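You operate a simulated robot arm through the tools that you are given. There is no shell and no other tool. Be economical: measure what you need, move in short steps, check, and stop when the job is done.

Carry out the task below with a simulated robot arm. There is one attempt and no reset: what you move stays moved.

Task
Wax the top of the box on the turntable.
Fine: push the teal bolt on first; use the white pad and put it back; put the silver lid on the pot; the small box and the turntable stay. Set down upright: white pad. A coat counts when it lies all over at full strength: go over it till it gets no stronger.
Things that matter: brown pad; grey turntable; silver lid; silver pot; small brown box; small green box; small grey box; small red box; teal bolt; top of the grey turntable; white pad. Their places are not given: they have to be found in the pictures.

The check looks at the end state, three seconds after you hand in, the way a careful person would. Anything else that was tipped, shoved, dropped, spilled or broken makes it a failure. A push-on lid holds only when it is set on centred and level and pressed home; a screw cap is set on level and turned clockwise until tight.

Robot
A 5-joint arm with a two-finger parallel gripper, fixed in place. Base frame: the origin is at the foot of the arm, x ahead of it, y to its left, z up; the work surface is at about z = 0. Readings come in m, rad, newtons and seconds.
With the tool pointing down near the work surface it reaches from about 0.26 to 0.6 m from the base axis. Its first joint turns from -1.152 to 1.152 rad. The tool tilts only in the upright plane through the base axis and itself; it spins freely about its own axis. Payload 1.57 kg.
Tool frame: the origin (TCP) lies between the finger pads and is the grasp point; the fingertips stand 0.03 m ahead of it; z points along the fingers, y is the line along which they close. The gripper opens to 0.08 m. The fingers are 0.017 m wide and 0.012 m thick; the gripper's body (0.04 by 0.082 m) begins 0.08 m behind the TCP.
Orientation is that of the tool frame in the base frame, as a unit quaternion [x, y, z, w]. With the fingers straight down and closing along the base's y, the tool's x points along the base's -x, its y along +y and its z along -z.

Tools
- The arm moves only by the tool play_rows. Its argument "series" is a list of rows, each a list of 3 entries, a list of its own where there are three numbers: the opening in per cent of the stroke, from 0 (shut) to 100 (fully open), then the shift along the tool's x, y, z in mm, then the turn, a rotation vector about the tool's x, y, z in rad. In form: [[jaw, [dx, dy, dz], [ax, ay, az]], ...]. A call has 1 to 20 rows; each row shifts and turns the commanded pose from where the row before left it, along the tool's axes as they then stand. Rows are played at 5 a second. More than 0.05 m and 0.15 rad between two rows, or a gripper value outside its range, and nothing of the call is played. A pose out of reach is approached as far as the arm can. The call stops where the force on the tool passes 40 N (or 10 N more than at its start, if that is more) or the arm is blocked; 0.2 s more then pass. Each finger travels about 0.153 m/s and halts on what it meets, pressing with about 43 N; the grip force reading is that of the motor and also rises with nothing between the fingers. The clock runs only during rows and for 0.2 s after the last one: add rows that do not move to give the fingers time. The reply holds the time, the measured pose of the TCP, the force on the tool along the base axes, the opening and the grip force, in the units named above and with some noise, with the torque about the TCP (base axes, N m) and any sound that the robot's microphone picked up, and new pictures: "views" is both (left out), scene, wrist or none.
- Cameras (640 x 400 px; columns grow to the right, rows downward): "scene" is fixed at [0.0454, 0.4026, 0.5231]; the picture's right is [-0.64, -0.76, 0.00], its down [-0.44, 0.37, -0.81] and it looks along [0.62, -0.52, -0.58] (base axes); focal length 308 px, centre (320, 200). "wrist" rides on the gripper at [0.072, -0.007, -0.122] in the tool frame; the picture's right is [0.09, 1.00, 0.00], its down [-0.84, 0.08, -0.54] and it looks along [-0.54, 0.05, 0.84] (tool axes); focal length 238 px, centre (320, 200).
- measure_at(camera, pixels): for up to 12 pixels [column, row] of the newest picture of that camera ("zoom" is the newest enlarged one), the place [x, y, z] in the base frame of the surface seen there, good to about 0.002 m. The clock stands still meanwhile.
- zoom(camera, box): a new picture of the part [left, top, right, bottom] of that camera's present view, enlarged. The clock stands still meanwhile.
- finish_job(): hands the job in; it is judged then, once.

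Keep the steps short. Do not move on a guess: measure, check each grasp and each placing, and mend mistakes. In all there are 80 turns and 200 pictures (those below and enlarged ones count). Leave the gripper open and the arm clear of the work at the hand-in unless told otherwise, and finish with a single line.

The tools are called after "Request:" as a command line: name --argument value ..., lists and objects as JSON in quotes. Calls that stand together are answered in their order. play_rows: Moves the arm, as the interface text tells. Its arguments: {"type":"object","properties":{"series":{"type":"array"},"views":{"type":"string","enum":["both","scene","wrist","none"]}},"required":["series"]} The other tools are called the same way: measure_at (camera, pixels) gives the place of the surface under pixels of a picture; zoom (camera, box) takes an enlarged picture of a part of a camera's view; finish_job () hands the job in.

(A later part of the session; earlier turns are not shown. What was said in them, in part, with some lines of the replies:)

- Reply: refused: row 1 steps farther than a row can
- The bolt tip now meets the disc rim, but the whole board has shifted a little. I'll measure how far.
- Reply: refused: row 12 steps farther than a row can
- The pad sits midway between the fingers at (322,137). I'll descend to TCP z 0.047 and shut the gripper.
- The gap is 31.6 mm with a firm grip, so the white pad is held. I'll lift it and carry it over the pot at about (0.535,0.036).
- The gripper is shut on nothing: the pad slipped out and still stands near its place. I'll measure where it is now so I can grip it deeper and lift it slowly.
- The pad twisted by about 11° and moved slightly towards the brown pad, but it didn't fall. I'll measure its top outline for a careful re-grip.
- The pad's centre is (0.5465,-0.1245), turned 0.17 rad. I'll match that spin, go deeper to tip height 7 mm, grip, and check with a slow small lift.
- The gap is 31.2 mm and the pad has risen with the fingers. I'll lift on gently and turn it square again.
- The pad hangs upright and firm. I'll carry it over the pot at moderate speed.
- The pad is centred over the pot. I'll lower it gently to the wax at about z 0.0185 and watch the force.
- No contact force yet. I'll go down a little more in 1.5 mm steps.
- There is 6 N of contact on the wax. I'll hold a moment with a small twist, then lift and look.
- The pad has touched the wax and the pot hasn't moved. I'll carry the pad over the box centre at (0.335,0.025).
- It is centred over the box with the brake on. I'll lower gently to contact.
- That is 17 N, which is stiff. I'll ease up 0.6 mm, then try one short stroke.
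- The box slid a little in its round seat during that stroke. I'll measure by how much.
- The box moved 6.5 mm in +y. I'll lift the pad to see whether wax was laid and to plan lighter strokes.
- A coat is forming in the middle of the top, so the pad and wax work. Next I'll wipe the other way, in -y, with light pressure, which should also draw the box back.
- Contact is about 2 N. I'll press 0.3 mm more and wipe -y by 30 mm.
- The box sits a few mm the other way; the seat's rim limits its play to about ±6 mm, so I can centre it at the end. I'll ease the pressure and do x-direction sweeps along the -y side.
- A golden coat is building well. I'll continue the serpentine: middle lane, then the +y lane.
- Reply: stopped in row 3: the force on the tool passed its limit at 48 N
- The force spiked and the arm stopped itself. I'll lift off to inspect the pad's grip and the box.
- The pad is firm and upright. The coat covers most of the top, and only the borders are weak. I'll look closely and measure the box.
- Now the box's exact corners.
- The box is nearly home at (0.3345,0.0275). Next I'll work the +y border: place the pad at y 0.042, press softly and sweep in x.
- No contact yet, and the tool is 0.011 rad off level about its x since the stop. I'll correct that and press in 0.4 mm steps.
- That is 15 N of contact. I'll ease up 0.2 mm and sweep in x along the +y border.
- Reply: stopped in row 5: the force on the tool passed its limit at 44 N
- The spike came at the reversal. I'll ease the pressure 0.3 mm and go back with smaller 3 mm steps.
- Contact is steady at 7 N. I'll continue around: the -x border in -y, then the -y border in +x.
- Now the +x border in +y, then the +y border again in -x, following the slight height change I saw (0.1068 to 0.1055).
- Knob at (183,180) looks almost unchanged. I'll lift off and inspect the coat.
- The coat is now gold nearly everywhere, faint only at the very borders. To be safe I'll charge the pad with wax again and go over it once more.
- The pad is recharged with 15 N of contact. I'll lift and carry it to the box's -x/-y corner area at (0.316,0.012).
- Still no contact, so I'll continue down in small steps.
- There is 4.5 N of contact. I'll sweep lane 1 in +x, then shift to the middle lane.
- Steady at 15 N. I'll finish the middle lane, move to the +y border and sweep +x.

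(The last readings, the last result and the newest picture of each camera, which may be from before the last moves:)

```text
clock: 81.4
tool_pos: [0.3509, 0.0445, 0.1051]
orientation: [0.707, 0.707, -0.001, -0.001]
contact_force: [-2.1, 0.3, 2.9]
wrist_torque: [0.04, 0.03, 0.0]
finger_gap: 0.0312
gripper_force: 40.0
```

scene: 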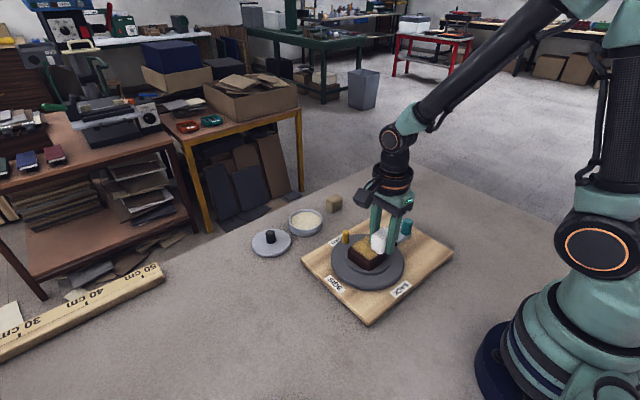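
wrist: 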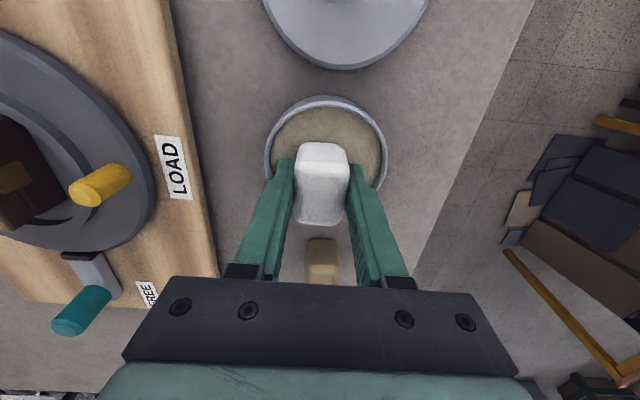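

Next is the +x border in -y, pressing 0.2 mm more. Then I'll lift off to inspect.

Request:
play_rows --series '[[0, [-2, 0, 0.2], [0, 0, 0]], [0, [-4, 0, 0], [0, 0, 0]], [0, [-4, 0, 0], [0, 0, 0]], [0, [-4, 0, 0], [0, 0, 0]], [0, [-4, 0, 0], [0, 0, 0]], [0, [-4, 0, 0], [0, 0, 0]], [0, [-4, 0, 0], [0, 0, 0]], [0, [-4, 0, 0], [0, 0, 0]], [0, [-4, 0, 0], [0, 0, 0]], [0, [0, 0, -4], [0, 0, 0]], [0, [0, 0, -30], [0, 0, 0]], [0, [0, 20, -35], [0, 0, 0]], [0, [0, 10, 0], [0, 0, 0]], [0, [0, 0, 0], [0, 0, 0]]]'

Request:
zoom --camera "wrist" --box '[180, 50, 380, 190]'

Request:
zoom --camera "scene" --box '[340, 220, 400, 275]'

```text
clock: 84.4
tool_pos: [0.383, 0.0085, 0.1742]
orientation: [0.707, 0.707, -0.001, -0.001]
contact_force: [0.0, 0.3, -1.1]
wrist_torque: [0.02, 0.0, 0.01]
finger_gap: 0.0308
gripper_force: 39.4
```

scene: 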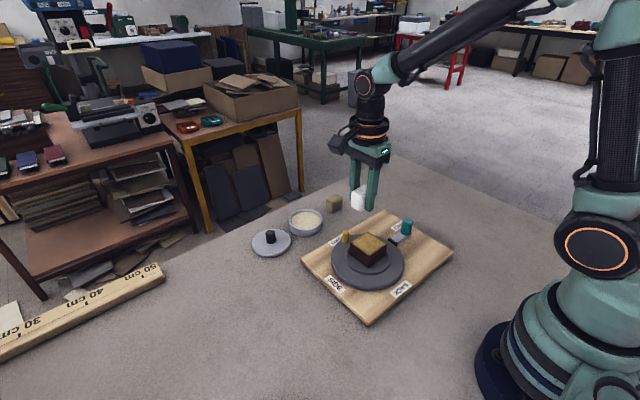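
wrist: 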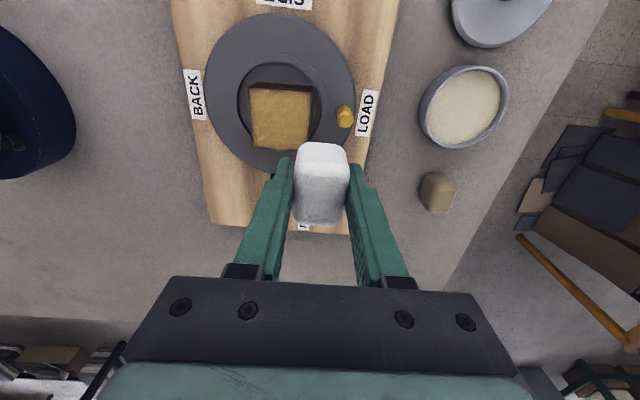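

```text
2.86 times, centred on (280, 120) of wrist
```

zoom: 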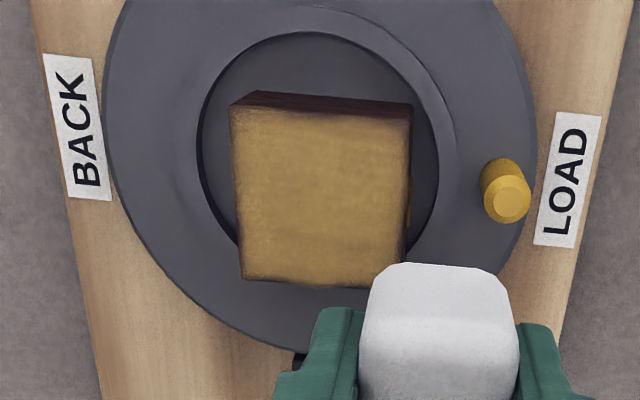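

```text
7.27 times, centred on (370, 248) of scene
```

zoom: 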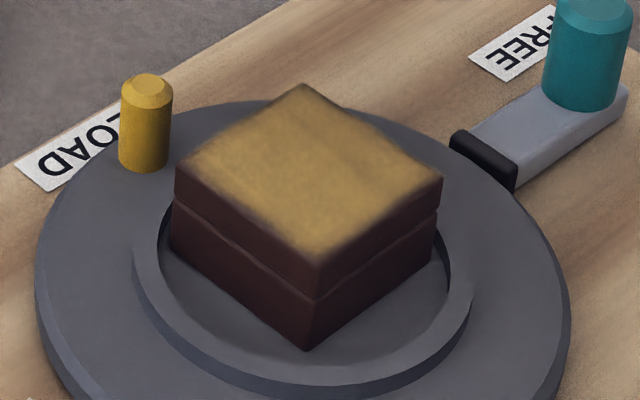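

The interior is uniformly gold. I'll look at the edges at higher magnification.

Request:
zoom --camera "wrist" --box '[240, 75, 320, 155]'

Request:
measure_at --camera "wrist" --pixels '[[252, 88], [311, 93], [308, 147], [256, 146], [281, 118]]'

```text
5.00 times, centred on (280, 115) of wrist
```

zoom: 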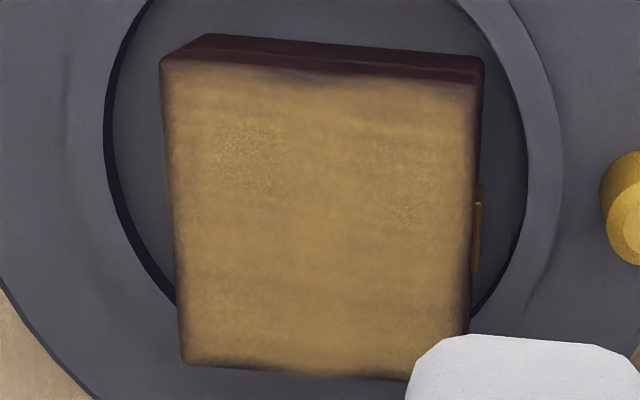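

```text
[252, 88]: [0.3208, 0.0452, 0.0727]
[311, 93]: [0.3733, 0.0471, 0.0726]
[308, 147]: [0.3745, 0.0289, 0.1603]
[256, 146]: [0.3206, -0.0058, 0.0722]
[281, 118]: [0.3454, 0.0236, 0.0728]
```

The borders are still a touch thin, and the box has drifted to (0.346,0.0235). I'll do another pass, landing on its +x/+y corner and wiping towards -x, which also draws it back.

Request:
play_rows --series '[[0, [20, -10, 15], [0, 0, 0]], [0, [14, -9, 30], [0, 0, 0]], [0, [0, 0, 20], [0, 0, 0]], [0, [0, 0, 3.5], [0, 0, 0]], [0, [0, 0, 0.5], [0, 0, 0]], [0, [0, 0, 0], [0, 0, 0]]]' --views "none"

```text
clock: 85.8
tool_pos: [0.3619, 0.0443, 0.1056]
orientation: [0.707, 0.707, 0.0, -0.001]
contact_force: [-0.1, -0.9, 7.4]
wrist_torque: [-0.12, 0.05, -0.03]
finger_gap: 0.0309
gripper_force: 40.4
```

Contact is 7 N. I'll sweep -x along the +y border in 4 mm steps.

Request:
play_rows --series '[[0, [0, -2, 0], [0, 0, 0]], [0, [0, -4, 0], [0, 0, 0]], [0, [0, -4, 0], [0, 0, 0]], [0, [0, -4, 0], [0, 0, 0]], [0, [0, -4, 0], [0, 0, 0]], [0, [0, -4, 0], [0, 0, 0]], [0, [0, -4, 0], [0, 0, 0]], [0, [0, -4, 0], [0, 0, 0]], [0, [0, -4, 0], [0, 0, 0]], [0, [0, -4, 0], [0, 0, 0]], [0, [0, -4, 0], [0, 0, 0]], [0, [0, -4, 0], [0, 0, 0]], [0, [0, 0, 0], [0, 0, 0]]]' --views "scene"

Request:
zoom --camera "scene" --box '[335, 205, 405, 275]'

```text
clock: 88.6
tool_pos: [0.3163, 0.0441, 0.1055]
orientation: [0.707, 0.707, -0.002, -0.001]
contact_force: [1.4, 0.6, 4.0]
wrist_torque: [0.0, -0.07, 0.01]
finger_gap: 0.0311
gripper_force: 39.5
```

scene: 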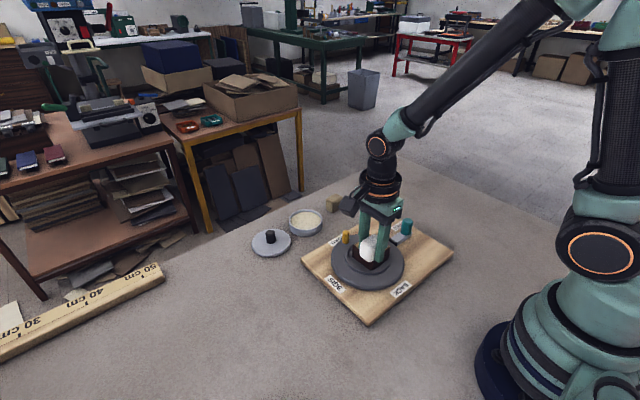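

```text
5.71 times, centred on (370, 240) of scene
```

zoom: 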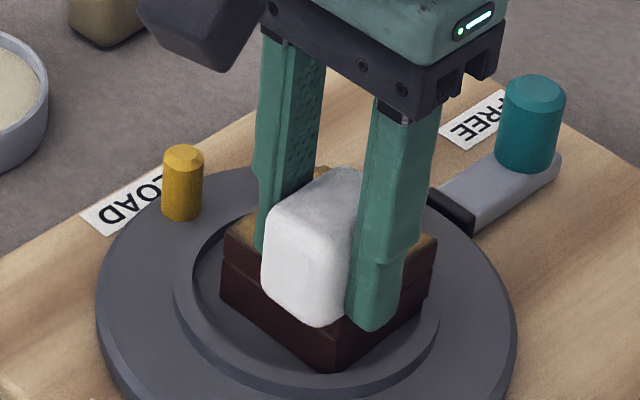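

The box came back. I'll carry on: the -x border in -y, then the -y border in +x.

Request:
play_rows --series '[[0, [-2, -2, 0.1], [0, 0, 0]], [0, [-4.5, 0, 0], [0, 0, 0]], [0, [-4.5, 0, 0], [0, 0, 0]], [0, [-4.5, 0, 0], [0, 0, 0]], [0, [-4.5, 0, 0], [0, 0, 0]], [0, [-4.5, 0, 0], [0, 0, 0]], [0, [-4.5, 0, 0], [0, 0, 0]], [0, [-4.5, 0, 0], [0, 0, 0]], [0, [-4.5, 0, 0], [0, 0, 0]], [0, [0, 2, 0], [0, 0, 0]], [0, [0, 4.5, 0], [0, 0, 0]], [0, [0, 4.5, 0], [0, 0, 0]], [0, [0, 4.5, 0], [0, 0, 0]], [0, [0, 4.5, 0], [0, 0, 0]], [0, [0, 4.5, 0], [0, 0, 0]], [0, [0, 4.5, 0], [0, 0, 0]], [0, [0, 4.5, 0], [0, 0, 0]], [0, [0, 4.5, 0], [0, 0, 0]], [0, [0, 4.5, 0], [0, 0, 0]]]' --views "scene"

Request:
zoom --camera "scene" --box '[335, 205, 405, 275]'

```text
clock: 92.6
tool_pos: [0.3579, 0.0065, 0.1055]
orientation: [0.708, 0.706, -0.002, -0.002]
contact_force: [-1.6, -1.2, 4.2]
wrist_torque: [-0.01, 0.05, 0.0]
finger_gap: 0.0312
gripper_force: 39.2
```

scene: 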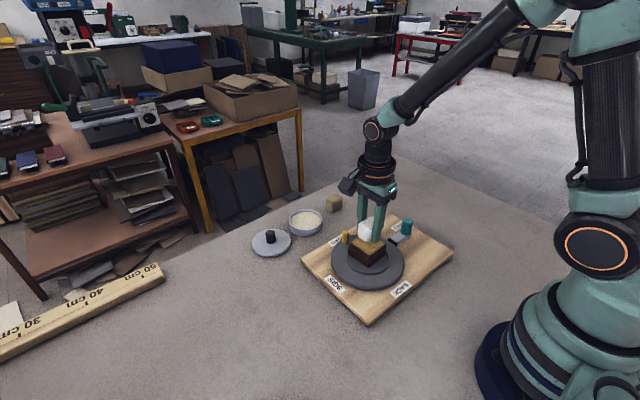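

```text
5.71 times, centred on (370, 240) of scene
```

zoom: 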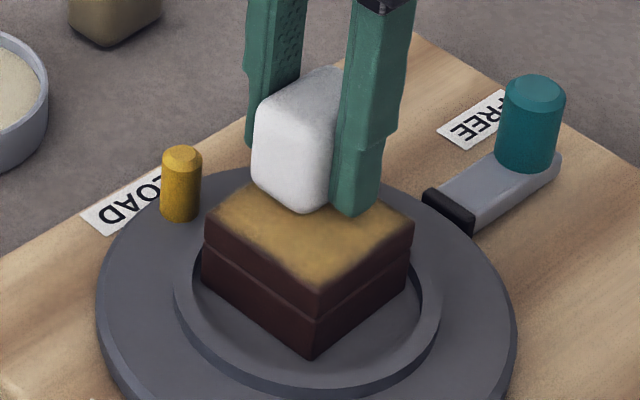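

Next: the +x border in +y, then back through the middle in -x.

Request:
play_rows --series '[[0, [2, 1, 0.1], [0, 0, 0]], [0, [4.5, 0, 0], [0, 0, 0]], [0, [4.5, 0, 0], [0, 0, 0]], [0, [4.5, 0, 0], [0, 0, 0]], [0, [4.5, 0, 0], [0, 0, 0]], [0, [4.5, 0, 0], [0, 0, 0]], [0, [4.5, 0, 0], [0, 0, 0]], [0, [4.5, 0, 0], [0, 0, 0]], [0, [4.5, 0, 0], [0, 0, 0]], [0, [-2, -2, 0], [0, 0, 0]], [0, [-4, -2, 0], [0, 0, 0]], [0, [-4, -2, 0], [0, 0, 0]], [0, [-4, -2, 0], [0, 0, 0]], [0, [-3, -3, 0], [0, 0, 0]], [0, [0, -4, 0], [0, 0, 0]], [0, [0, -4, 0], [0, 0, 0]], [0, [0, -4, 0], [0, 0, 0]], [0, [0, 0, 0], [0, 0, 0]]]' --views "none"

```text
clock: 96.4
tool_pos: [0.3352, 0.0288, 0.1054]
orientation: [0.707, 0.707, -0.002, -0.001]
contact_force: [1.4, -0.4, 4.0]
wrist_torque: [-0.03, -0.12, 0.01]
finger_gap: 0.0312
gripper_force: 39.7
```

I'll lift and inspect from the same viewpoint as before.

Request:
play_rows --series '[[0, [0, 0, -4], [0, 0, 0]], [0, [0, 0, -30], [0, 0, 0]], [0, [-10, 24, -35], [0, 0, 0]], [0, [-10, 24, 0], [0, 0, 0]], [0, [0, 0, 0], [0, 0, 0]]]'

Request:
zoom --camera "wrist" --box '[230, 75, 310, 155]'

Request:
zoom --camera "scene" --box '[340, 220, 400, 275]'

```text
clock: 97.6
tool_pos: [0.3843, 0.007, 0.1744]
orientation: [0.707, 0.707, -0.001, -0.001]
contact_force: [0.5, 0.1, -0.2]
wrist_torque: [0.01, -0.01, 0.02]
finger_gap: 0.0306
gripper_force: 40.0
```

scene: 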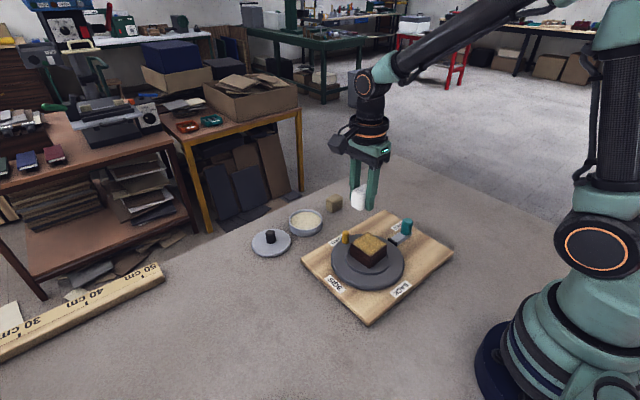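
wrist: 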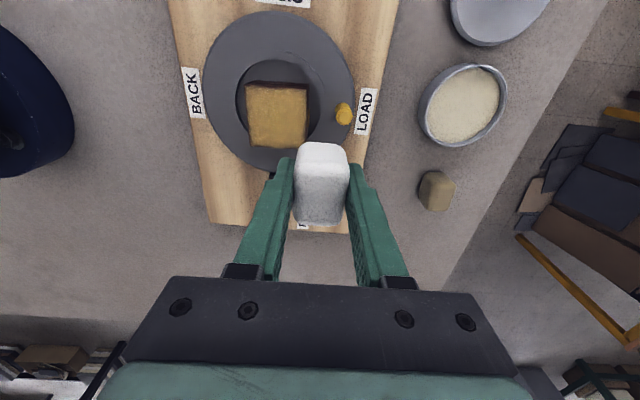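

```text
5.00 times, centred on (270, 115) of wrist
```

zoom: 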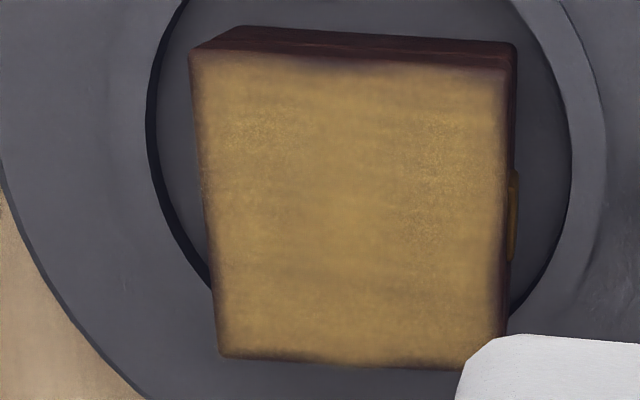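

```text
7.27 times, centred on (370, 248) of scene
```

zoom: 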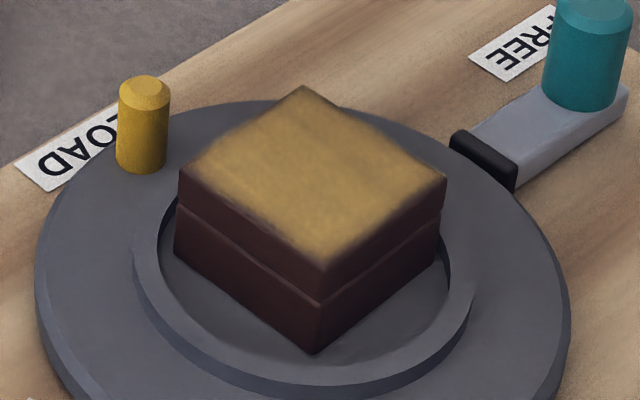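

The centre is uniform and no stronger than before. Only the +y edge still shows a slightly uneven thin rim. I'll measure the box and give that edge one firm pass.

Request:
measure_at --camera "wrist" --pixels '[[246, 87], [306, 89], [251, 145], [276, 117], [344, 112]]'

```text
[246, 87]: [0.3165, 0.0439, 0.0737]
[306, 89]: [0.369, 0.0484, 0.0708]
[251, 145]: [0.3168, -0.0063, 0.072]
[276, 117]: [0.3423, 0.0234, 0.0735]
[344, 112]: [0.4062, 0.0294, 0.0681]
```

The box's centre is about (0.342,0.0225). I'll land at (0.360,0.044), press to about 10 N, and wipe the +y edge in -x and back.

Request:
play_rows --series '[[0, [20, -12, 15], [0, 0, 0]], [0, [17, -12, 30], [0, 0, 0]], [0, [0, 0, 20], [0, 0, 0]], [0, [0, 0, 4], [0, 0, 0]], [0, [0, 0, 0.3], [0, 0, 0]], [0, [0, 0, 0], [0, 0, 0]]]' --views "none"

```text
clock: 99.0
tool_pos: [0.3591, 0.0458, 0.104]
orientation: [0.708, 0.707, 0.0, 0.0]
contact_force: [0.8, 0.7, 1.3]
wrist_torque: [0.02, 0.0, 0.02]
finger_gap: 0.0312
gripper_force: 39.6
```

Request:
play_rows --series '[[0, [0, -1, 0.5], [0, 0, 0]], [0, [0, -4, 0], [0, 0, 0]], [0, [0, -4, 0], [0, 0, 0]], [0, [0, -4, 0], [0, 0, 0]], [0, [0, -4, 0], [0, 0, 0]], [0, [0, -4, 0], [0, 0, 0]], [0, [0, -4, 0], [0, 0, 0]], [0, [0, -4, 0], [0, 0, 0]], [0, [0, -4, 0], [0, 0, 0]], [0, [0, -4, 0], [0, 0, 0]], [0, [0, -4, 0], [0, 0, 0]], [0, [0, 0, 0], [0, 0, 0]], [0, [0, 0, -5], [0, 0, 0]], [0, [0, 0, -25], [0, 0, 0]], [0, [-20, 20, -35], [0, 0, 0]], [0, [-20, 40, -5], [0, 0, 0]], [0, [0, 0, 0], [0, 0, 0]]]'

Request:
zoom --camera "wrist" --box '[210, 75, 310, 155]'

Request:
zoom --camera "scene" --box '[340, 220, 400, 275]'

```text
clock: 102.6
tool_pos: [0.378, 0.004, 0.1738]
orientation: [0.707, 0.707, -0.001, -0.001]
contact_force: [0.3, -0.5, -0.1]
wrist_torque: [-0.02, 0.0, -0.01]
finger_gap: 0.0308
gripper_force: 39.6
```

scene: 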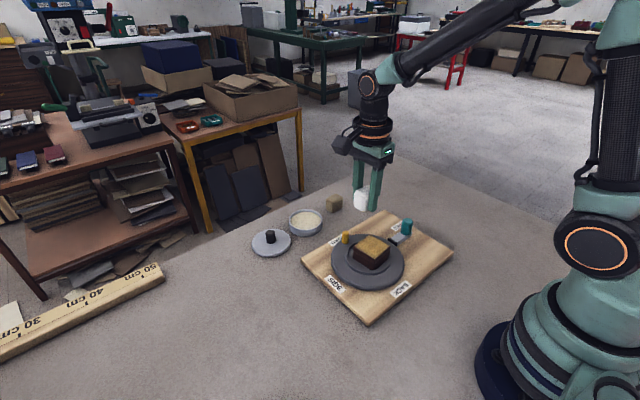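
wrist: 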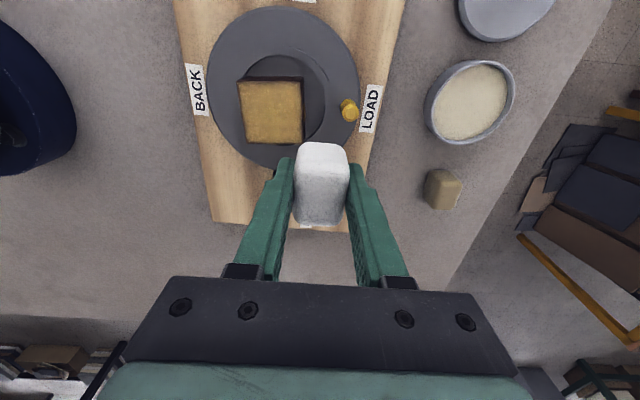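

```text
5.00 times, centred on (260, 115) of wrist
```

zoom: 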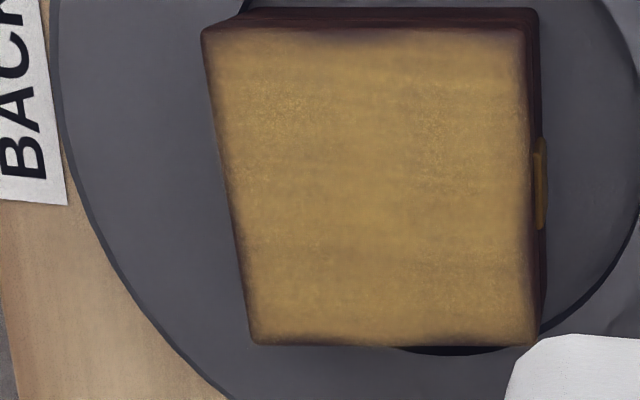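

```text
7.27 times, centred on (370, 248) of scene
```

zoom: 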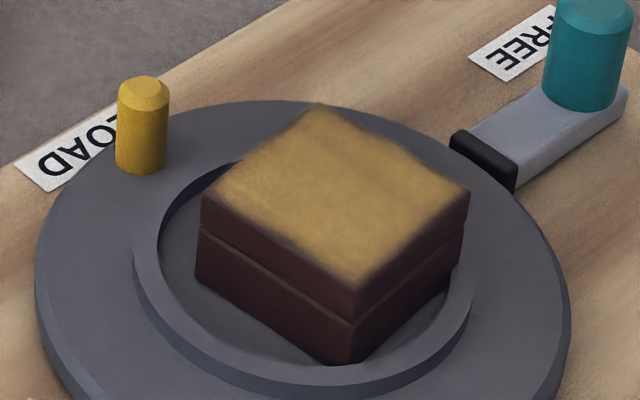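

That edge didn't get stronger, so the coat is at its limit there. I'll check the box's position and levelness before putting the pad back.

Request:
measure_at --camera "zoom" --pixels '[[318, 112], [210, 192], [356, 278], [462, 190], [335, 190], [205, 270], [338, 355], [455, 250], [145, 90], [300, 355]]'

```text
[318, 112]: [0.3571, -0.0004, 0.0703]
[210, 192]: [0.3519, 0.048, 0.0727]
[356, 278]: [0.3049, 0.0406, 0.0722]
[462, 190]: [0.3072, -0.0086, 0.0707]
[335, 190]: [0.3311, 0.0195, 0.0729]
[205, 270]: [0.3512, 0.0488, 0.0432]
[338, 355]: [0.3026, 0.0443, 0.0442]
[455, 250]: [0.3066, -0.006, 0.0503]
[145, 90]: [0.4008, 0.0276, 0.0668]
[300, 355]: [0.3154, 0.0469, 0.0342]
```

The box is level at about (0.330,0.020), only a few mm off. Now I'll take the pad back to its place at (0.542,-0.129).

Request:
play_rows --series '[[0, [-22, 27, 0], [0, 0, 0]], [0, [-22, 27, 0], [0, 0, 0]], [0, [-22, 27, 0], [0, 0, 0]], [0, [-22, 27, 0], [0, 0, 0]], [0, [-22, 28, 0], [0, 0, 0]], [0, [-23, 28, 0], [0, 0, 0]], [0, [0, 0, 40], [0, 0, 0]], [0, [0, 0, 40], [0, 0, 0]], [0, [0, 0, 0], [0, 0, 0]]]'

Request:
zoom --camera "scene" --box '[310, 120, 390, 215]'

```text
clock: 104.6
tool_pos: [0.5425, -0.1279, 0.094]
orientation: [0.707, 0.707, -0.001, -0.002]
contact_force: [0.2, 0.1, -0.2]
wrist_torque: [0.03, 0.01, -0.01]
finger_gap: 0.0308
gripper_force: 40.3
```

scene: 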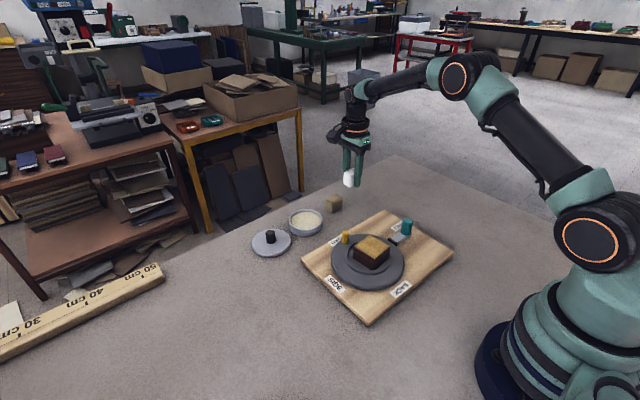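
wrist: 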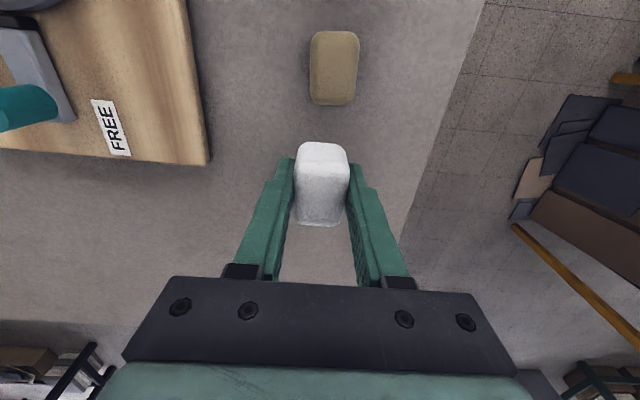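

```text
4.21 times, centred on (350, 168) of scene
```

zoom: 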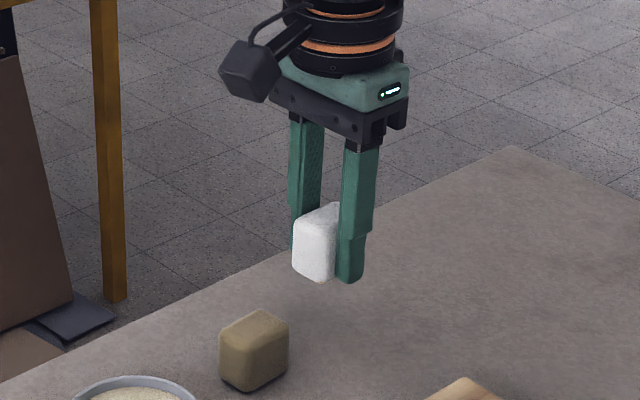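

The pad is above its place. I'll lower it until it meets the table at about TCP z 0.034.

Request:
play_rows --series '[[0, [0, 0, 30], [0, 0, 0]], [0, [0, 0, 20], [0, 0, 0]], [0, [0, 0, 6], [0, 0, 0]], [0, [0, 0, 2], [0, 0, 0]], [0, [0, 0, 1], [0, 0, 0]], [0, [0, 0, 0], [0, 0, 0]]]' --views "none"

```text
clock: 106.0
tool_pos: [0.5414, -0.1282, 0.0349]
orientation: [0.708, 0.706, -0.001, -0.001]
contact_force: [-0.3, -0.3, 0.8]
wrist_torque: [-0.01, 0.0, -0.03]
finger_gap: 0.0311
gripper_force: 40.6
```

Request:
play_rows --series '[[0, [0, 0, 0.6], [0, 0, 0]], [0, [0, 0, 0.6], [0, 0, 0]], [0, [0, 0, 0], [0, 0, 0]]]' --views "none"

```text
clock: 106.8
tool_pos: [0.5426, -0.1278, 0.0335]
orientation: [0.708, 0.707, -0.001, -0.001]
contact_force: [-0.1, 0.5, -0.1]
wrist_torque: [0.0, 0.01, -0.02]
finger_gap: 0.0311
gripper_force: 39.8
```

Request:
play_rows --series '[[0, [0, 0, 0.6], [0, 0, 0]], [0, [0, 0, 0.5], [0, 0, 0]], [0, [0, 0, 0], [0, 0, 0]]]' --views "scene"

Request:
zoom --camera "scene" --box '[310, 150, 390, 220]'

```text
clock: 107.6
tool_pos: [0.543, -0.129, 0.0326]
orientation: [0.707, 0.707, -0.001, 0.0]
contact_force: [0.4, 2.0, 4.0]
wrist_torque: [0.11, -0.03, 0.0]
finger_gap: 0.0311
gripper_force: 40.3
```

scene: 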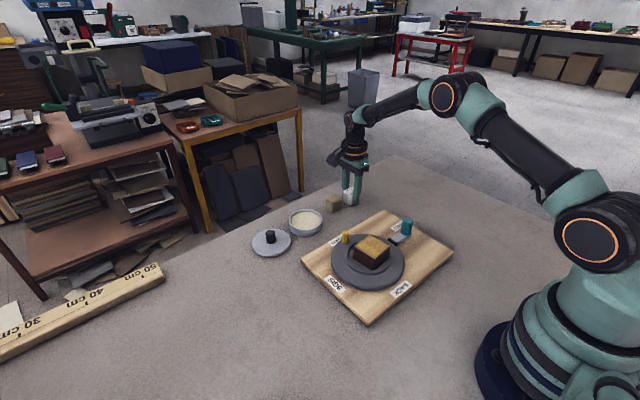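

```text
5.71 times, centred on (350, 185) of scene
```

zoom: 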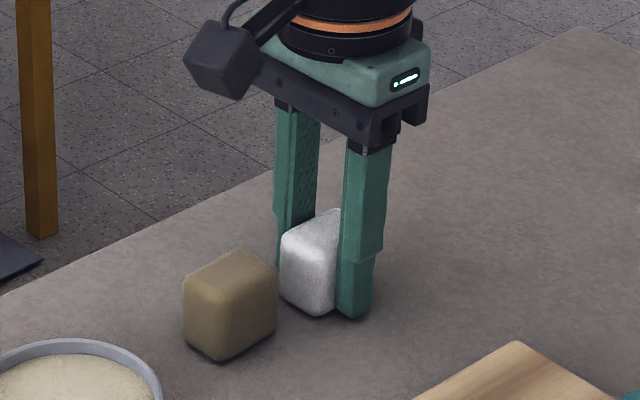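

The pad stands on the table with 4 N of contact. I'll open the gripper and rise straight up.

Request:
play_rows --series '[[50, [0, 0, 0], [0, 0, 0]], [80, [0, 0, 0], [0, 0, 0]], [100, [0, 0, 0], [0, 0, 0]], [100, [0, 0, 0], [0, 0, 0]], [100, [0, 0, -20], [0, 0, 0]], [100, [0, 0, -40], [0, 0, 0]], [100, [0, 0, -40], [0, 0, 0]], [100, [0, 0, -20], [0, 0, 0]], [100, [0, 0, 0], [0, 0, 0]]]'

Request:
zoom --camera "scene" --box '[315, 175, 375, 220]'

Request:
measure_at --camera "zoom" --pixels '[[384, 108], [318, 150], [380, 175], [432, 130], [375, 140]]'

Request:
measure_at --camera "scene" --pixels '[[270, 231], [270, 233], [268, 236], [273, 236], [254, 243], [290, 243], [271, 256], [271, 229], [289, 222], [322, 222], [305, 209], [305, 236]]'

```text
clock: 109.6
tool_pos: [0.5445, -0.1281, 0.1523]
orientation: [0.708, 0.706, -0.002, -0.001]
contact_force: [0.3, 0.1, 0.0]
wrist_torque: [0.0, 0.01, 0.01]
finger_gap: 0.0799
gripper_force: 0.0
```

scene: 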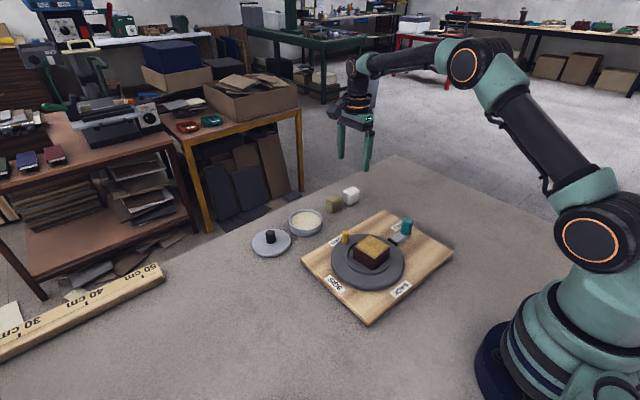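
wrist: 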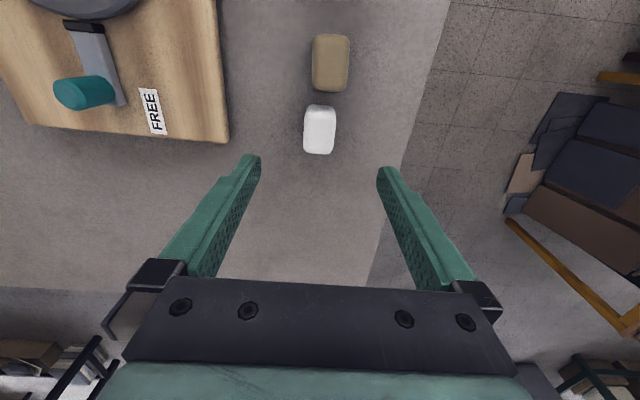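

```text
8.89 times, centred on (345, 198) of scene
```

zoom: 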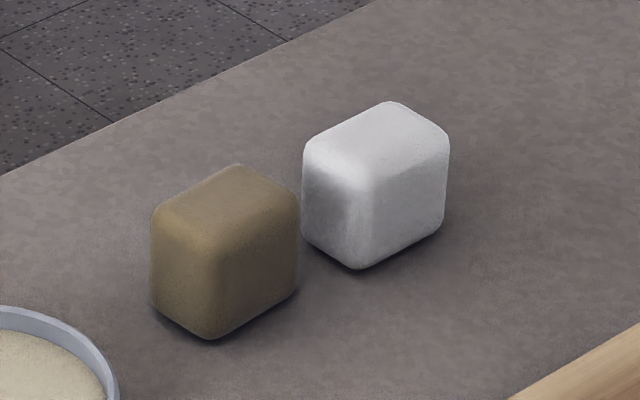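

```text
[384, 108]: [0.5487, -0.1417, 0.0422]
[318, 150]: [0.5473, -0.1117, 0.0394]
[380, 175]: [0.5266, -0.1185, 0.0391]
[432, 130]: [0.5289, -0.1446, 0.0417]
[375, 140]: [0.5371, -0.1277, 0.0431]
```

```text
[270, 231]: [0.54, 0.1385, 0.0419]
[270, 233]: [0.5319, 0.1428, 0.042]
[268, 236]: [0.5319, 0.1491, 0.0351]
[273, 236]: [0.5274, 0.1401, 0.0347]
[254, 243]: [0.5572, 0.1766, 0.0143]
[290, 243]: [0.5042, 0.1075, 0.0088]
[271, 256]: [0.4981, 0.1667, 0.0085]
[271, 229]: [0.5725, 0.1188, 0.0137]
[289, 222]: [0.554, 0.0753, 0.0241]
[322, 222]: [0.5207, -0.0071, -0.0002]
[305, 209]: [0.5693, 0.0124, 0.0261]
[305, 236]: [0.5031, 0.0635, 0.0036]
```

The pad is back in its exact spot, upright. Next is the lid: I'll move so the wrist camera sees both lid and pot.

Request:
play_rows --series '[[100, [36, -1.5, -12], [0, 0, 0]], [100, [38, -2, -12], [0, 0, 0]], [100, [38, -2, -12], [0, 0, 0]], [100, [38, -2, -12], [0, 0, 0]], [100, [38, -2, 0], [0, 0, 0]], [100, [0, 0, 0], [0, 0, 0]]]'

Request:
zoom --camera "wrist" --box '[240, 0, 400, 180]'

Request:
zoom --camera "scene" --box '[245, 200, 330, 260]'

```text
clock: 111.0
tool_pos: [0.5326, 0.0615, 0.198]
orientation: [0.707, 0.707, -0.001, -0.001]
contact_force: [0.3, -0.1, -0.1]
wrist_torque: [0.03, -0.02, 0.02]
finger_gap: 0.0799
gripper_force: 0.0
```

scene: 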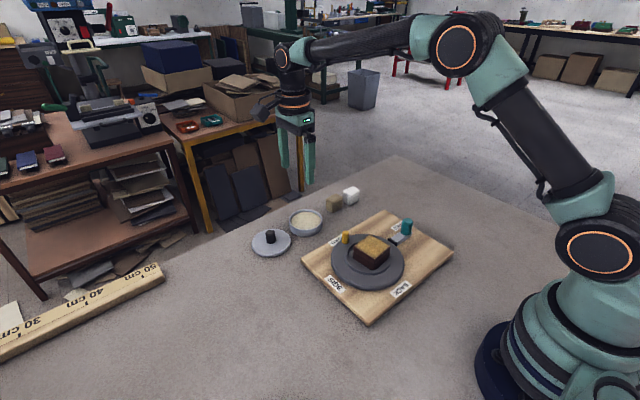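
wrist: 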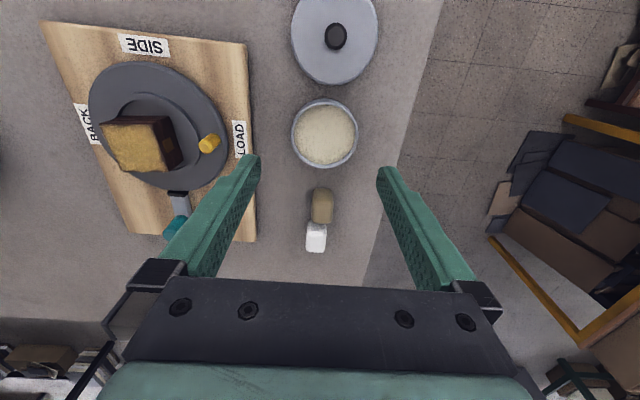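

```text
2.22 times, centred on (320, 90) of wrist
```

zoom: 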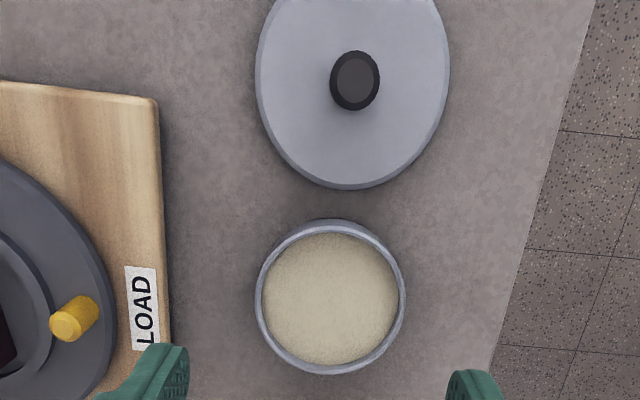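

```text
6.67 times, centred on (288, 230) of scene
5 turns are left
```

zoom: 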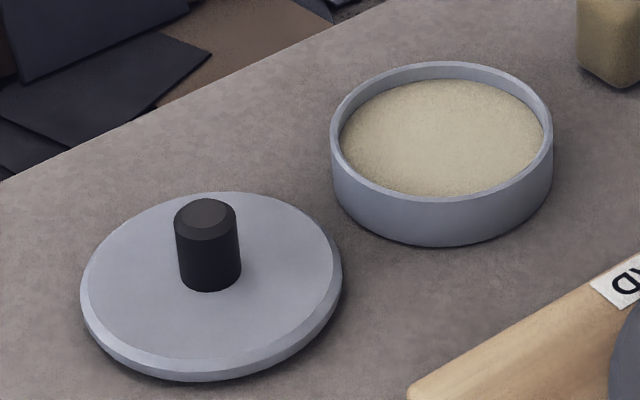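

I have 5 turns left, so I'll be brief. I'll take one measurement for the pot rim and the lid knob, then make the moves.

Request:
measure_at --camera "wrist" --pixels '[[293.4, 133.7], [356, 133.7], [325, 101], [325, 166.5], [302, 111], [347, 111], [302, 156], [348, 156], [336.7, 35], [330, 36], [343, 36], [338, 82]]'

```text
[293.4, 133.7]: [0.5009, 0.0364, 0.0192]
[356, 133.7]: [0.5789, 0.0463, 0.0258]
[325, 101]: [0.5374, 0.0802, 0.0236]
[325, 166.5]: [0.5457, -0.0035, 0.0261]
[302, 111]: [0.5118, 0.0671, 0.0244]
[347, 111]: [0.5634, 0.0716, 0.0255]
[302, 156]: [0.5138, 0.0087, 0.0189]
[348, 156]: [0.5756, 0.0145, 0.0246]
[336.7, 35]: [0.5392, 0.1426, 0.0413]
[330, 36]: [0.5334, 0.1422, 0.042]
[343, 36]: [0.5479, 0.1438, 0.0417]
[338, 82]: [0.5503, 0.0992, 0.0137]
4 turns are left
```

The pot's centre is about (0.539,0.038) and the knob is at (0.538,0.1425). In one turn I'll grip the knob, lift gently and carry the lid to just above the pot, with close-ups.

Request:
play_rows --series '[[100, [40, 2.5, 0], [0, 0, 0]], [100, [42.3, 2.5, 0], [0, 0, 0]], [100, [0, 0, 45], [0, 0, 0]], [100, [0, 0, 45], [0, 0, 0]], [100, [0, 0, 40], [0, 0, 0]], [100, [0, 0, 20.5], [0, 0, 0]], [100, [0, 0, 0], [0, 0, 0]], [60, [0, 0, 0], [0, 0, 0]], [35, [0, 0, 0], [0, 0, 0]], [0, [0, 0, 0], [0, 0, 0]], [0, [0, 0, 0], [0, 0, 0]], [0, [0, 0, 0], [0, 0, 0]], [0, [0, 0, -4], [0, 0, 0]], [0, [0, 0, -6], [0, 0, 0]]]' --views "scene"

Request:
play_rows --series '[[0, [0, 0, -10], [0, 0, 0]], [0, [0, 0, -12], [0, 0, 0]], [0, [0, 0, -13], [0, 0, 0]], [0, [-10, 0.5, 0], [0, 0, 0]], [0, [-19, 1, 0], [0, 0, 0]], [0, [-19, 0, 0], [0, 0, 0]], [0, [-19, 0, 0], [0, 0, 0]], [0, [-19, 0, 0], [0, 0, 0]], [0, [-12, 0, 0], [0, 0, 0]], [0, [-6.3, 0, 0], [0, 0, 0]], [0, [0, 0, 6], [0, 0, 0]], [0, [0, 0, 5], [0, 0, 0]], [0, [0, 0, 0], [0, 0, 0]]]' --views "both"

Request:
zoom --camera "wrist" --box '[240, 70, 400, 250]'

Request:
zoom --camera "scene" --box '[265, 180, 345, 250]'

```text
clock: 114.0
tool_pos: [0.5386, 0.1435, 0.0591]
orientation: [0.707, 0.707, -0.002, -0.001]
contact_force: [0.6, -0.6, -1.5]
wrist_torque: [0.01, 0.01, 0.0]
finger_gap: 0.0208
gripper_force: 34.3
```

scene: 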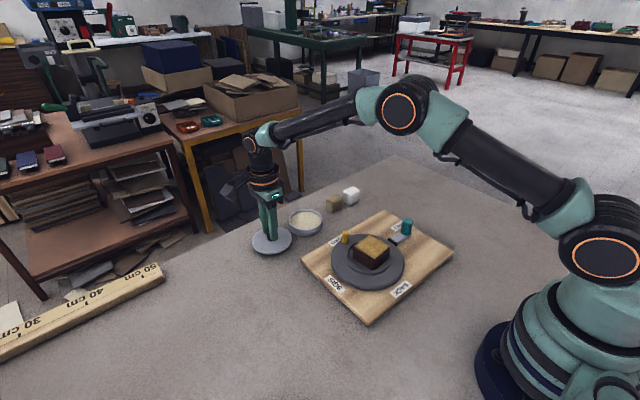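

```text
clock: 116.8
tool_pos: [0.5383, 0.039, 0.0826]
orientation: [0.707, 0.707, -0.002, -0.001]
contact_force: [-0.6, -1.1, -0.6]
wrist_torque: [0.0, -0.01, -0.02]
finger_gap: 0.0206
gripper_force: 33.6
```

scene: 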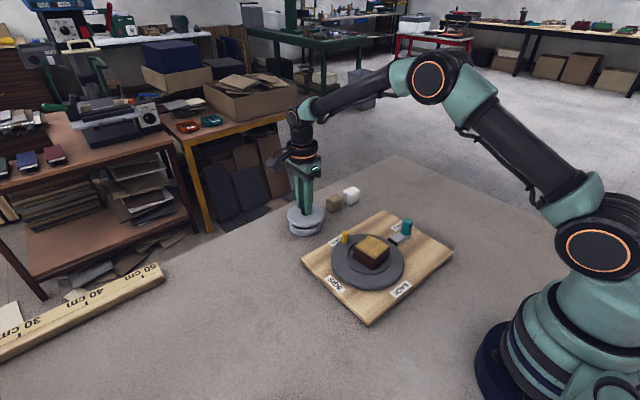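
wrist: 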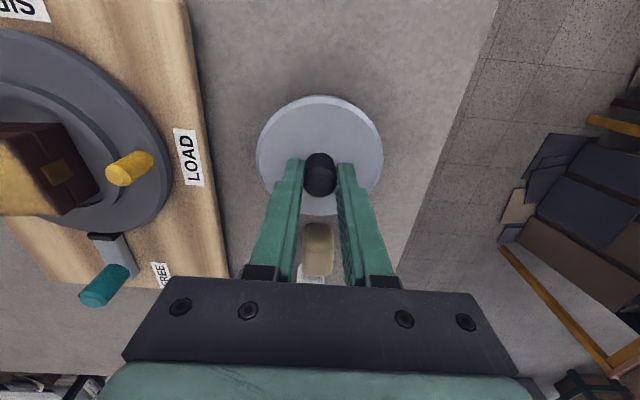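

```text
2.22 times, centred on (320, 160) of wrist
```

zoom: 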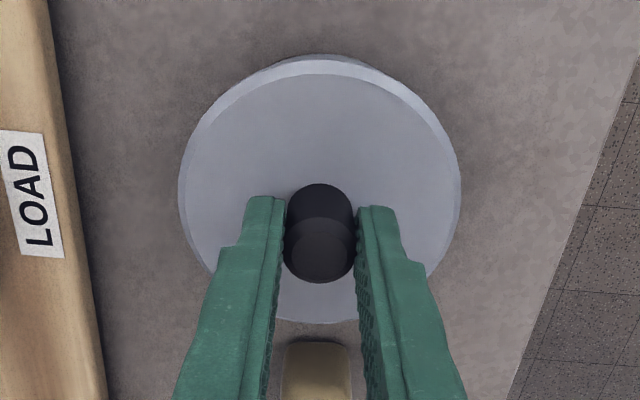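

```text
5.71 times, centred on (305, 215) of scene
3 turns are left
```

zoom: 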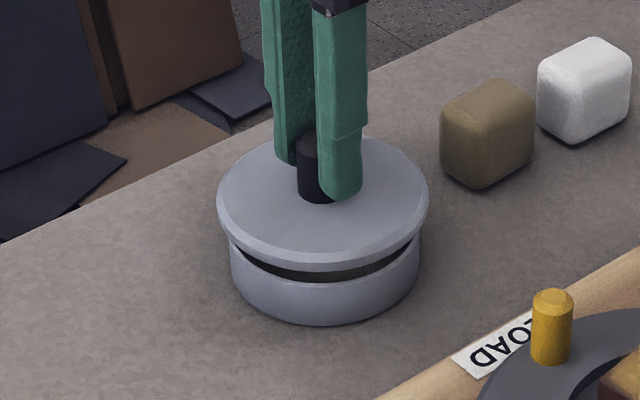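

The lid sits nearly concentric over the pot; edge positions suggest a 2 mm shift away from the camera. I'll shift it, lower it, release, press the knob down with shut fingers, rise and inspect.

Request:
play_rows --series '[[0, [-1.3, 2, 0], [0, 0, 0]], [0, [0, 0, 5], [0, 0, 0]], [0, [0, 0, 2], [0, 0, 0]], [0, [0, 0, 2], [0, 0, 0]], [0, [0, 0, 1.5], [0, 0, 0]], [0, [0, 0, 1.5], [0, 0, 0]], [0, [0, 0, 1.5], [0, 0, 0]], [0, [0, 0, 1.5], [0, 0, 0]], [0, [0, 0, 1.5], [0, 0, 0]], [0, [0, 0, 0], [0, 0, 0]]]' --views "scene"

Request:
zoom --camera "scene" --box '[265, 180, 345, 250]'

Request:
play_rows --series '[[50, [0, 0, 0], [0, 0, 0]], [100, [0, 0, 0], [0, 0, 0]], [100, [0, 0, 0], [0, 0, 0]], [100, [0, 0, -30], [0, 0, 0]], [100, [0, 0, -30], [0, 0, 0]], [0, [0, 0, 0], [0, 0, 0]], [0, [0, 0, 0], [0, 0, 0]], [0, [0, 0, 0], [0, 0, 0]], [0, [0, 0, 30], [0, 0, 0]], [0, [0, 0, 2], [0, 0, 0]], [0, [0, 0, 2], [0, 0, 0]], [0, [0, 0, 2], [0, 0, 0]], [0, [0, 0, 2], [0, 0, 0]], [0, [0, 0, 2], [0, 0, 0]], [0, [0, 0, 2], [0, 0, 0]], [0, [0, 0, 2], [0, 0, 0]], [0, [0, 0, 2], [0, 0, 0]], [0, [0, 0, 2], [0, 0, 0]], [0, [0, 0, 2], [0, 0, 0]]]' --views "scene"

Request:
play_rows --series '[[0, [0, 0, -20], [0, 0, 0]], [0, [0, 0, -45], [0, 0, 0]], [0, [0, 0, -45], [0, 0, 0]], [0, [0, 0, 0], [0, 0, 0]]]' --views "both"

Request:
zoom --camera "scene" --box '[265, 180, 345, 250]'

Request:
measure_at --camera "scene" --pixels '[[304, 208], [295, 222], [305, 225], [315, 222], [292, 215], [318, 213], [303, 205], [305, 206], [304, 212]]'

```text
clock: 119.0
tool_pos: [0.5419, 0.0373, 0.0685]
orientation: [0.708, 0.706, 0.0, 0.0]
contact_force: [-4.3, 8.4, 26.3]
wrist_torque: [0.17, -0.35, 0.06]
finger_gap: 0.0207
gripper_force: 33.9
```

scene: 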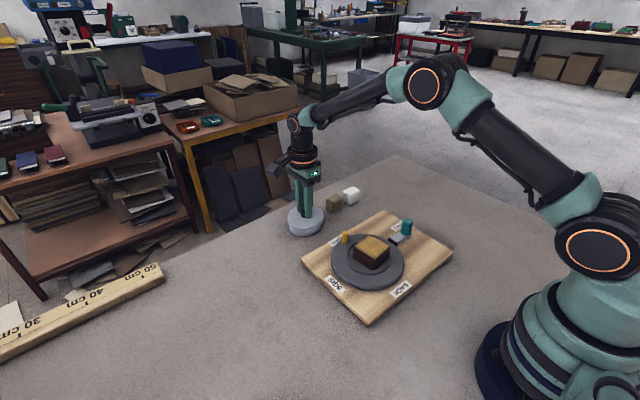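

```text
5.71 times, centred on (305, 215) of scene
```

zoom: 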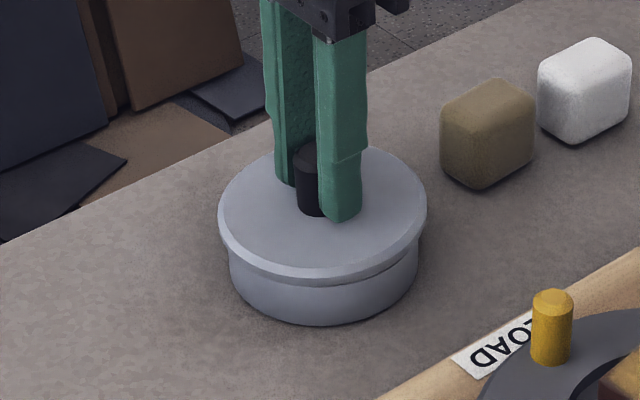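

```text
clock: 121.8
tool_pos: [0.5431, 0.0375, 0.0929]
orientation: [0.707, 0.707, 0.0, 0.0]
contact_force: [-3.2, 1.6, 6.5]
wrist_torque: [-0.03, 0.08, -0.03]
finger_gap: 0.0001
gripper_force: 20.9
stopped in row 14: the force on the tool passed its limit at 44 N (the readings are from after the stop); the commanded pose is now the measured one
```

scene: 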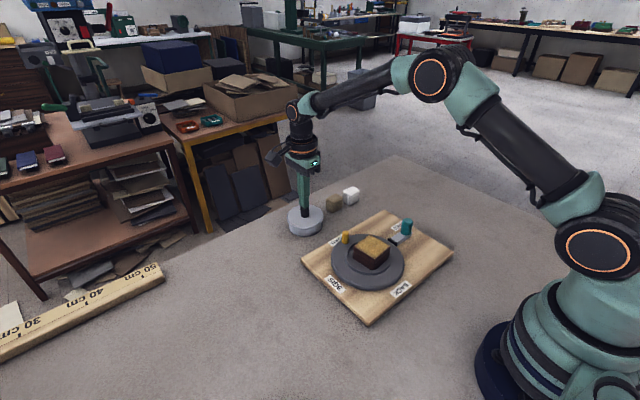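

```text
clock: 122.8
tool_pos: [0.5416, 0.0385, 0.2037]
orientation: [0.708, 0.707, 0.0, 0.0]
contact_force: [-1.1, 0.3, 0.2]
wrist_torque: [-0.02, 0.0, 0.01]
finger_gap: 0.0
gripper_force: 21.0
```

scene: 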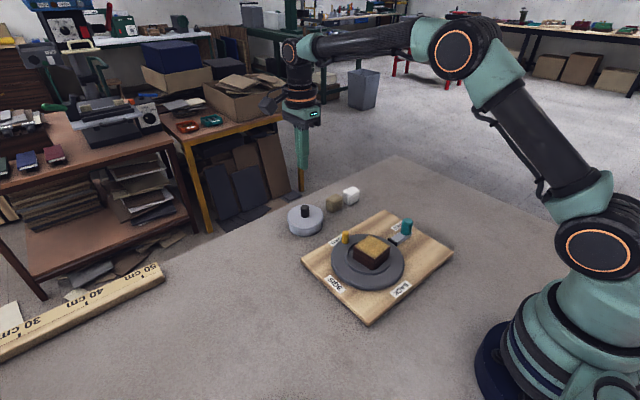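
wrist: 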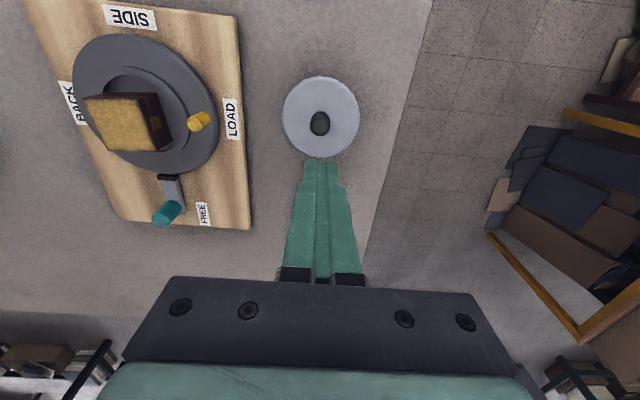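

```text
5.71 times, centred on (305, 215) of scene
```

zoom: 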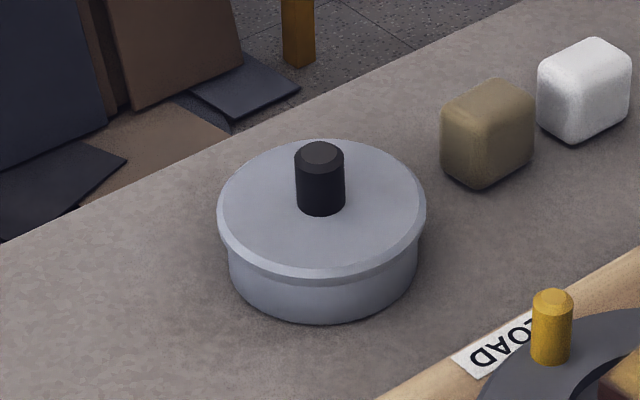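

```text
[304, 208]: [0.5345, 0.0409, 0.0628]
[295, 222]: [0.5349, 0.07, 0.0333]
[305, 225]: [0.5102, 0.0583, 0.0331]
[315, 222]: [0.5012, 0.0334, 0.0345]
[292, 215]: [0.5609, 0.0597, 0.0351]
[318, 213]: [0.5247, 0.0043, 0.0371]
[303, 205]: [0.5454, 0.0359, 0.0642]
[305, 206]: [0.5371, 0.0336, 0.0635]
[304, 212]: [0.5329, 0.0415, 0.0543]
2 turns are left
```

The lid sits on the pot, its top at z 0.033–0.037, maybe slightly higher on the -y side. I'll press the knob again, slowly and twice, up to the force limit, then rise, open and clear the arm.

Request:
play_rows --series '[[0, [0, 0, 45], [0, 0, 0]], [0, [0, 0, 40], [0, 0, 0]], [0, [0, 0, 18], [0, 0, 0]], [0, [0, 0, 1.5], [0, 0, 0]], [0, [0, 0, 1], [0, 0, 0]], [0, [0, 0, 1], [0, 0, 0]], [0, [0, 0, 1], [0, 0, 0]], [0, [0, 0, 1], [0, 0, 0]], [0, [0, 0, 1], [0, 0, 0]], [0, [0, 0, 1], [0, 0, 0]], [0, [0, 0, 1], [0, 0, 0]], [0, [0, 0, 1], [0, 0, 0]], [0, [0, 0, 1], [0, 0, 0]], [0, [0, 0, 1], [0, 0, 0]], [0, [0, 0, 1], [0, 0, 0]], [0, [0, 0, 1], [0, 0, 0]]]' --views "none"

Request:
play_rows --series '[[0, [0, 0, 0.5], [0, 0, 0]], [0, [0, 0, 0.5], [0, 0, 0]], [0, [0, 0, 0.5], [0, 0, 0]], [0, [0, 0, 0.5], [0, 0, 0]], [0, [0, 0, 0.5], [0, 0, 0]], [0, [0, 0, 0.5], [0, 0, 0]], [0, [0, 0, 0.5], [0, 0, 0]], [0, [0, 0, 0.5], [0, 0, 0]]]' --views "none"

Request:
play_rows --series '[[0, [0, 0, 0.5], [0, 0, 0]], [0, [0, 0, 0.5], [0, 0, 0]], [0, [0, 0, 0.5], [0, 0, 0]], [0, [0, 0, 0.5], [0, 0, 0]], [0, [0, 0, 0.5], [0, 0, 0]], [0, [0, 0, 0.5], [0, 0, 0]]]' --views "none"

Request:
play_rows --series '[[0, [0, 0, -10], [0, 0, 0]], [0, [0, 0, -40], [0, 0, 0]], [0, [0, 0, -45], [0, 0, 0]], [100, [0, 0, -45], [0, 0, 0]], [100, [0, -20, -40], [0, 0, 0]], [100, [0, -20, 0], [0, 0, 0]], [100, [0, 0, 0], [0, 0, 0]]]' --views "scene"

Request:
zoom --camera "scene" --box '[265, 180, 345, 250]'

```text
clock: 125.7
tool_pos: [0.5438, 0.0372, 0.0934]
orientation: [0.707, 0.707, 0.003, 0.002]
contact_force: [-2.1, 0.3, 6.7]
wrist_torque: [-0.04, 0.11, -0.02]
finger_gap: 0.0001
gripper_force: 21.3
stopped in row 14: the force on the tool passed its limit at 42 N (the readings are from after the stop); the commanded pose is now the measured one
```

```text
clock: 127.0
tool_pos: [0.543, 0.0381, 0.0941]
orientation: [0.708, 0.707, 0.003, 0.003]
contact_force: [-3.1, 0.3, 6.7]
wrist_torque: [-0.06, 0.09, -0.02]
finger_gap: 0.0
gripper_force: 20.8
stopped in row 6: the force on the tool passed its limit at 40 N (the readings are from after the stop); the commanded pose is now the measured one
```

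```text
clock: 128.4
tool_pos: [0.5443, 0.0387, 0.0933]
orientation: [0.707, 0.707, 0.004, 0.004]
contact_force: [-12.3, -4.2, 37.7]
wrist_torque: [-0.43, 0.38, -0.14]
finger_gap: 0.0
gripper_force: 21.7
```

```text
clock: 130.0
tool_pos: [0.5037, 0.036, 0.2712]
orientation: [0.707, 0.707, 0.003, 0.003]
contact_force: [-0.7, -0.4, 0.5]
wrist_torque: [0.01, -0.04, 0.0]
finger_gap: 0.0799
gripper_force: 0.0
```

scene: 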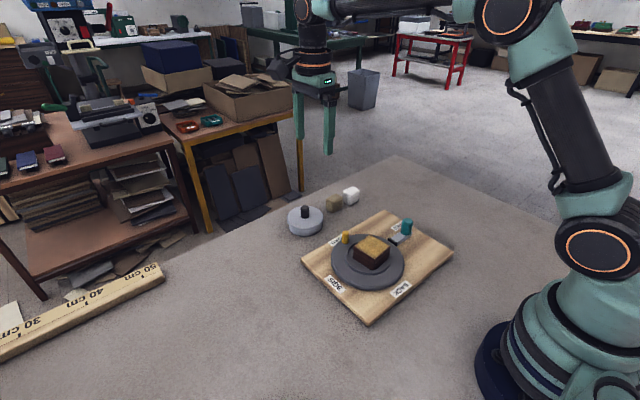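

```text
5.71 times, centred on (305, 215) of scene
1 turns are left
```

zoom: 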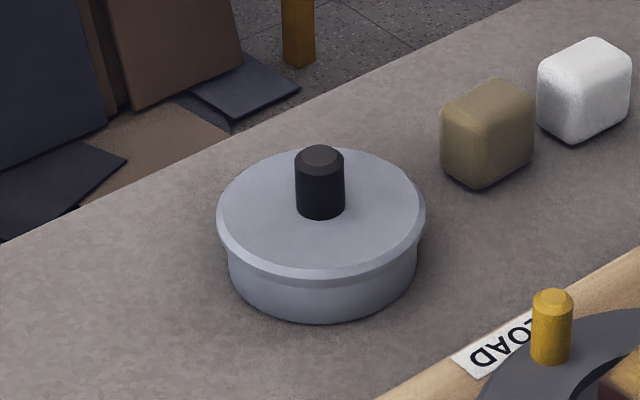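

The far edge of the lid dropped with the last presses, so it now sits level and pressed down. The pad is back, the bolt is on, the gripper is open and the arm is clear, so I'm handing in.

Request:
finish_job

```text
The job is handed in.
```

I waxed the box top until it got no stronger, with the bolt on, the white pad back upright and the lid pressed on level. A thin paler rim remains at the +y edge, and the box ended about 7 mm off and slightly turned in its seat.
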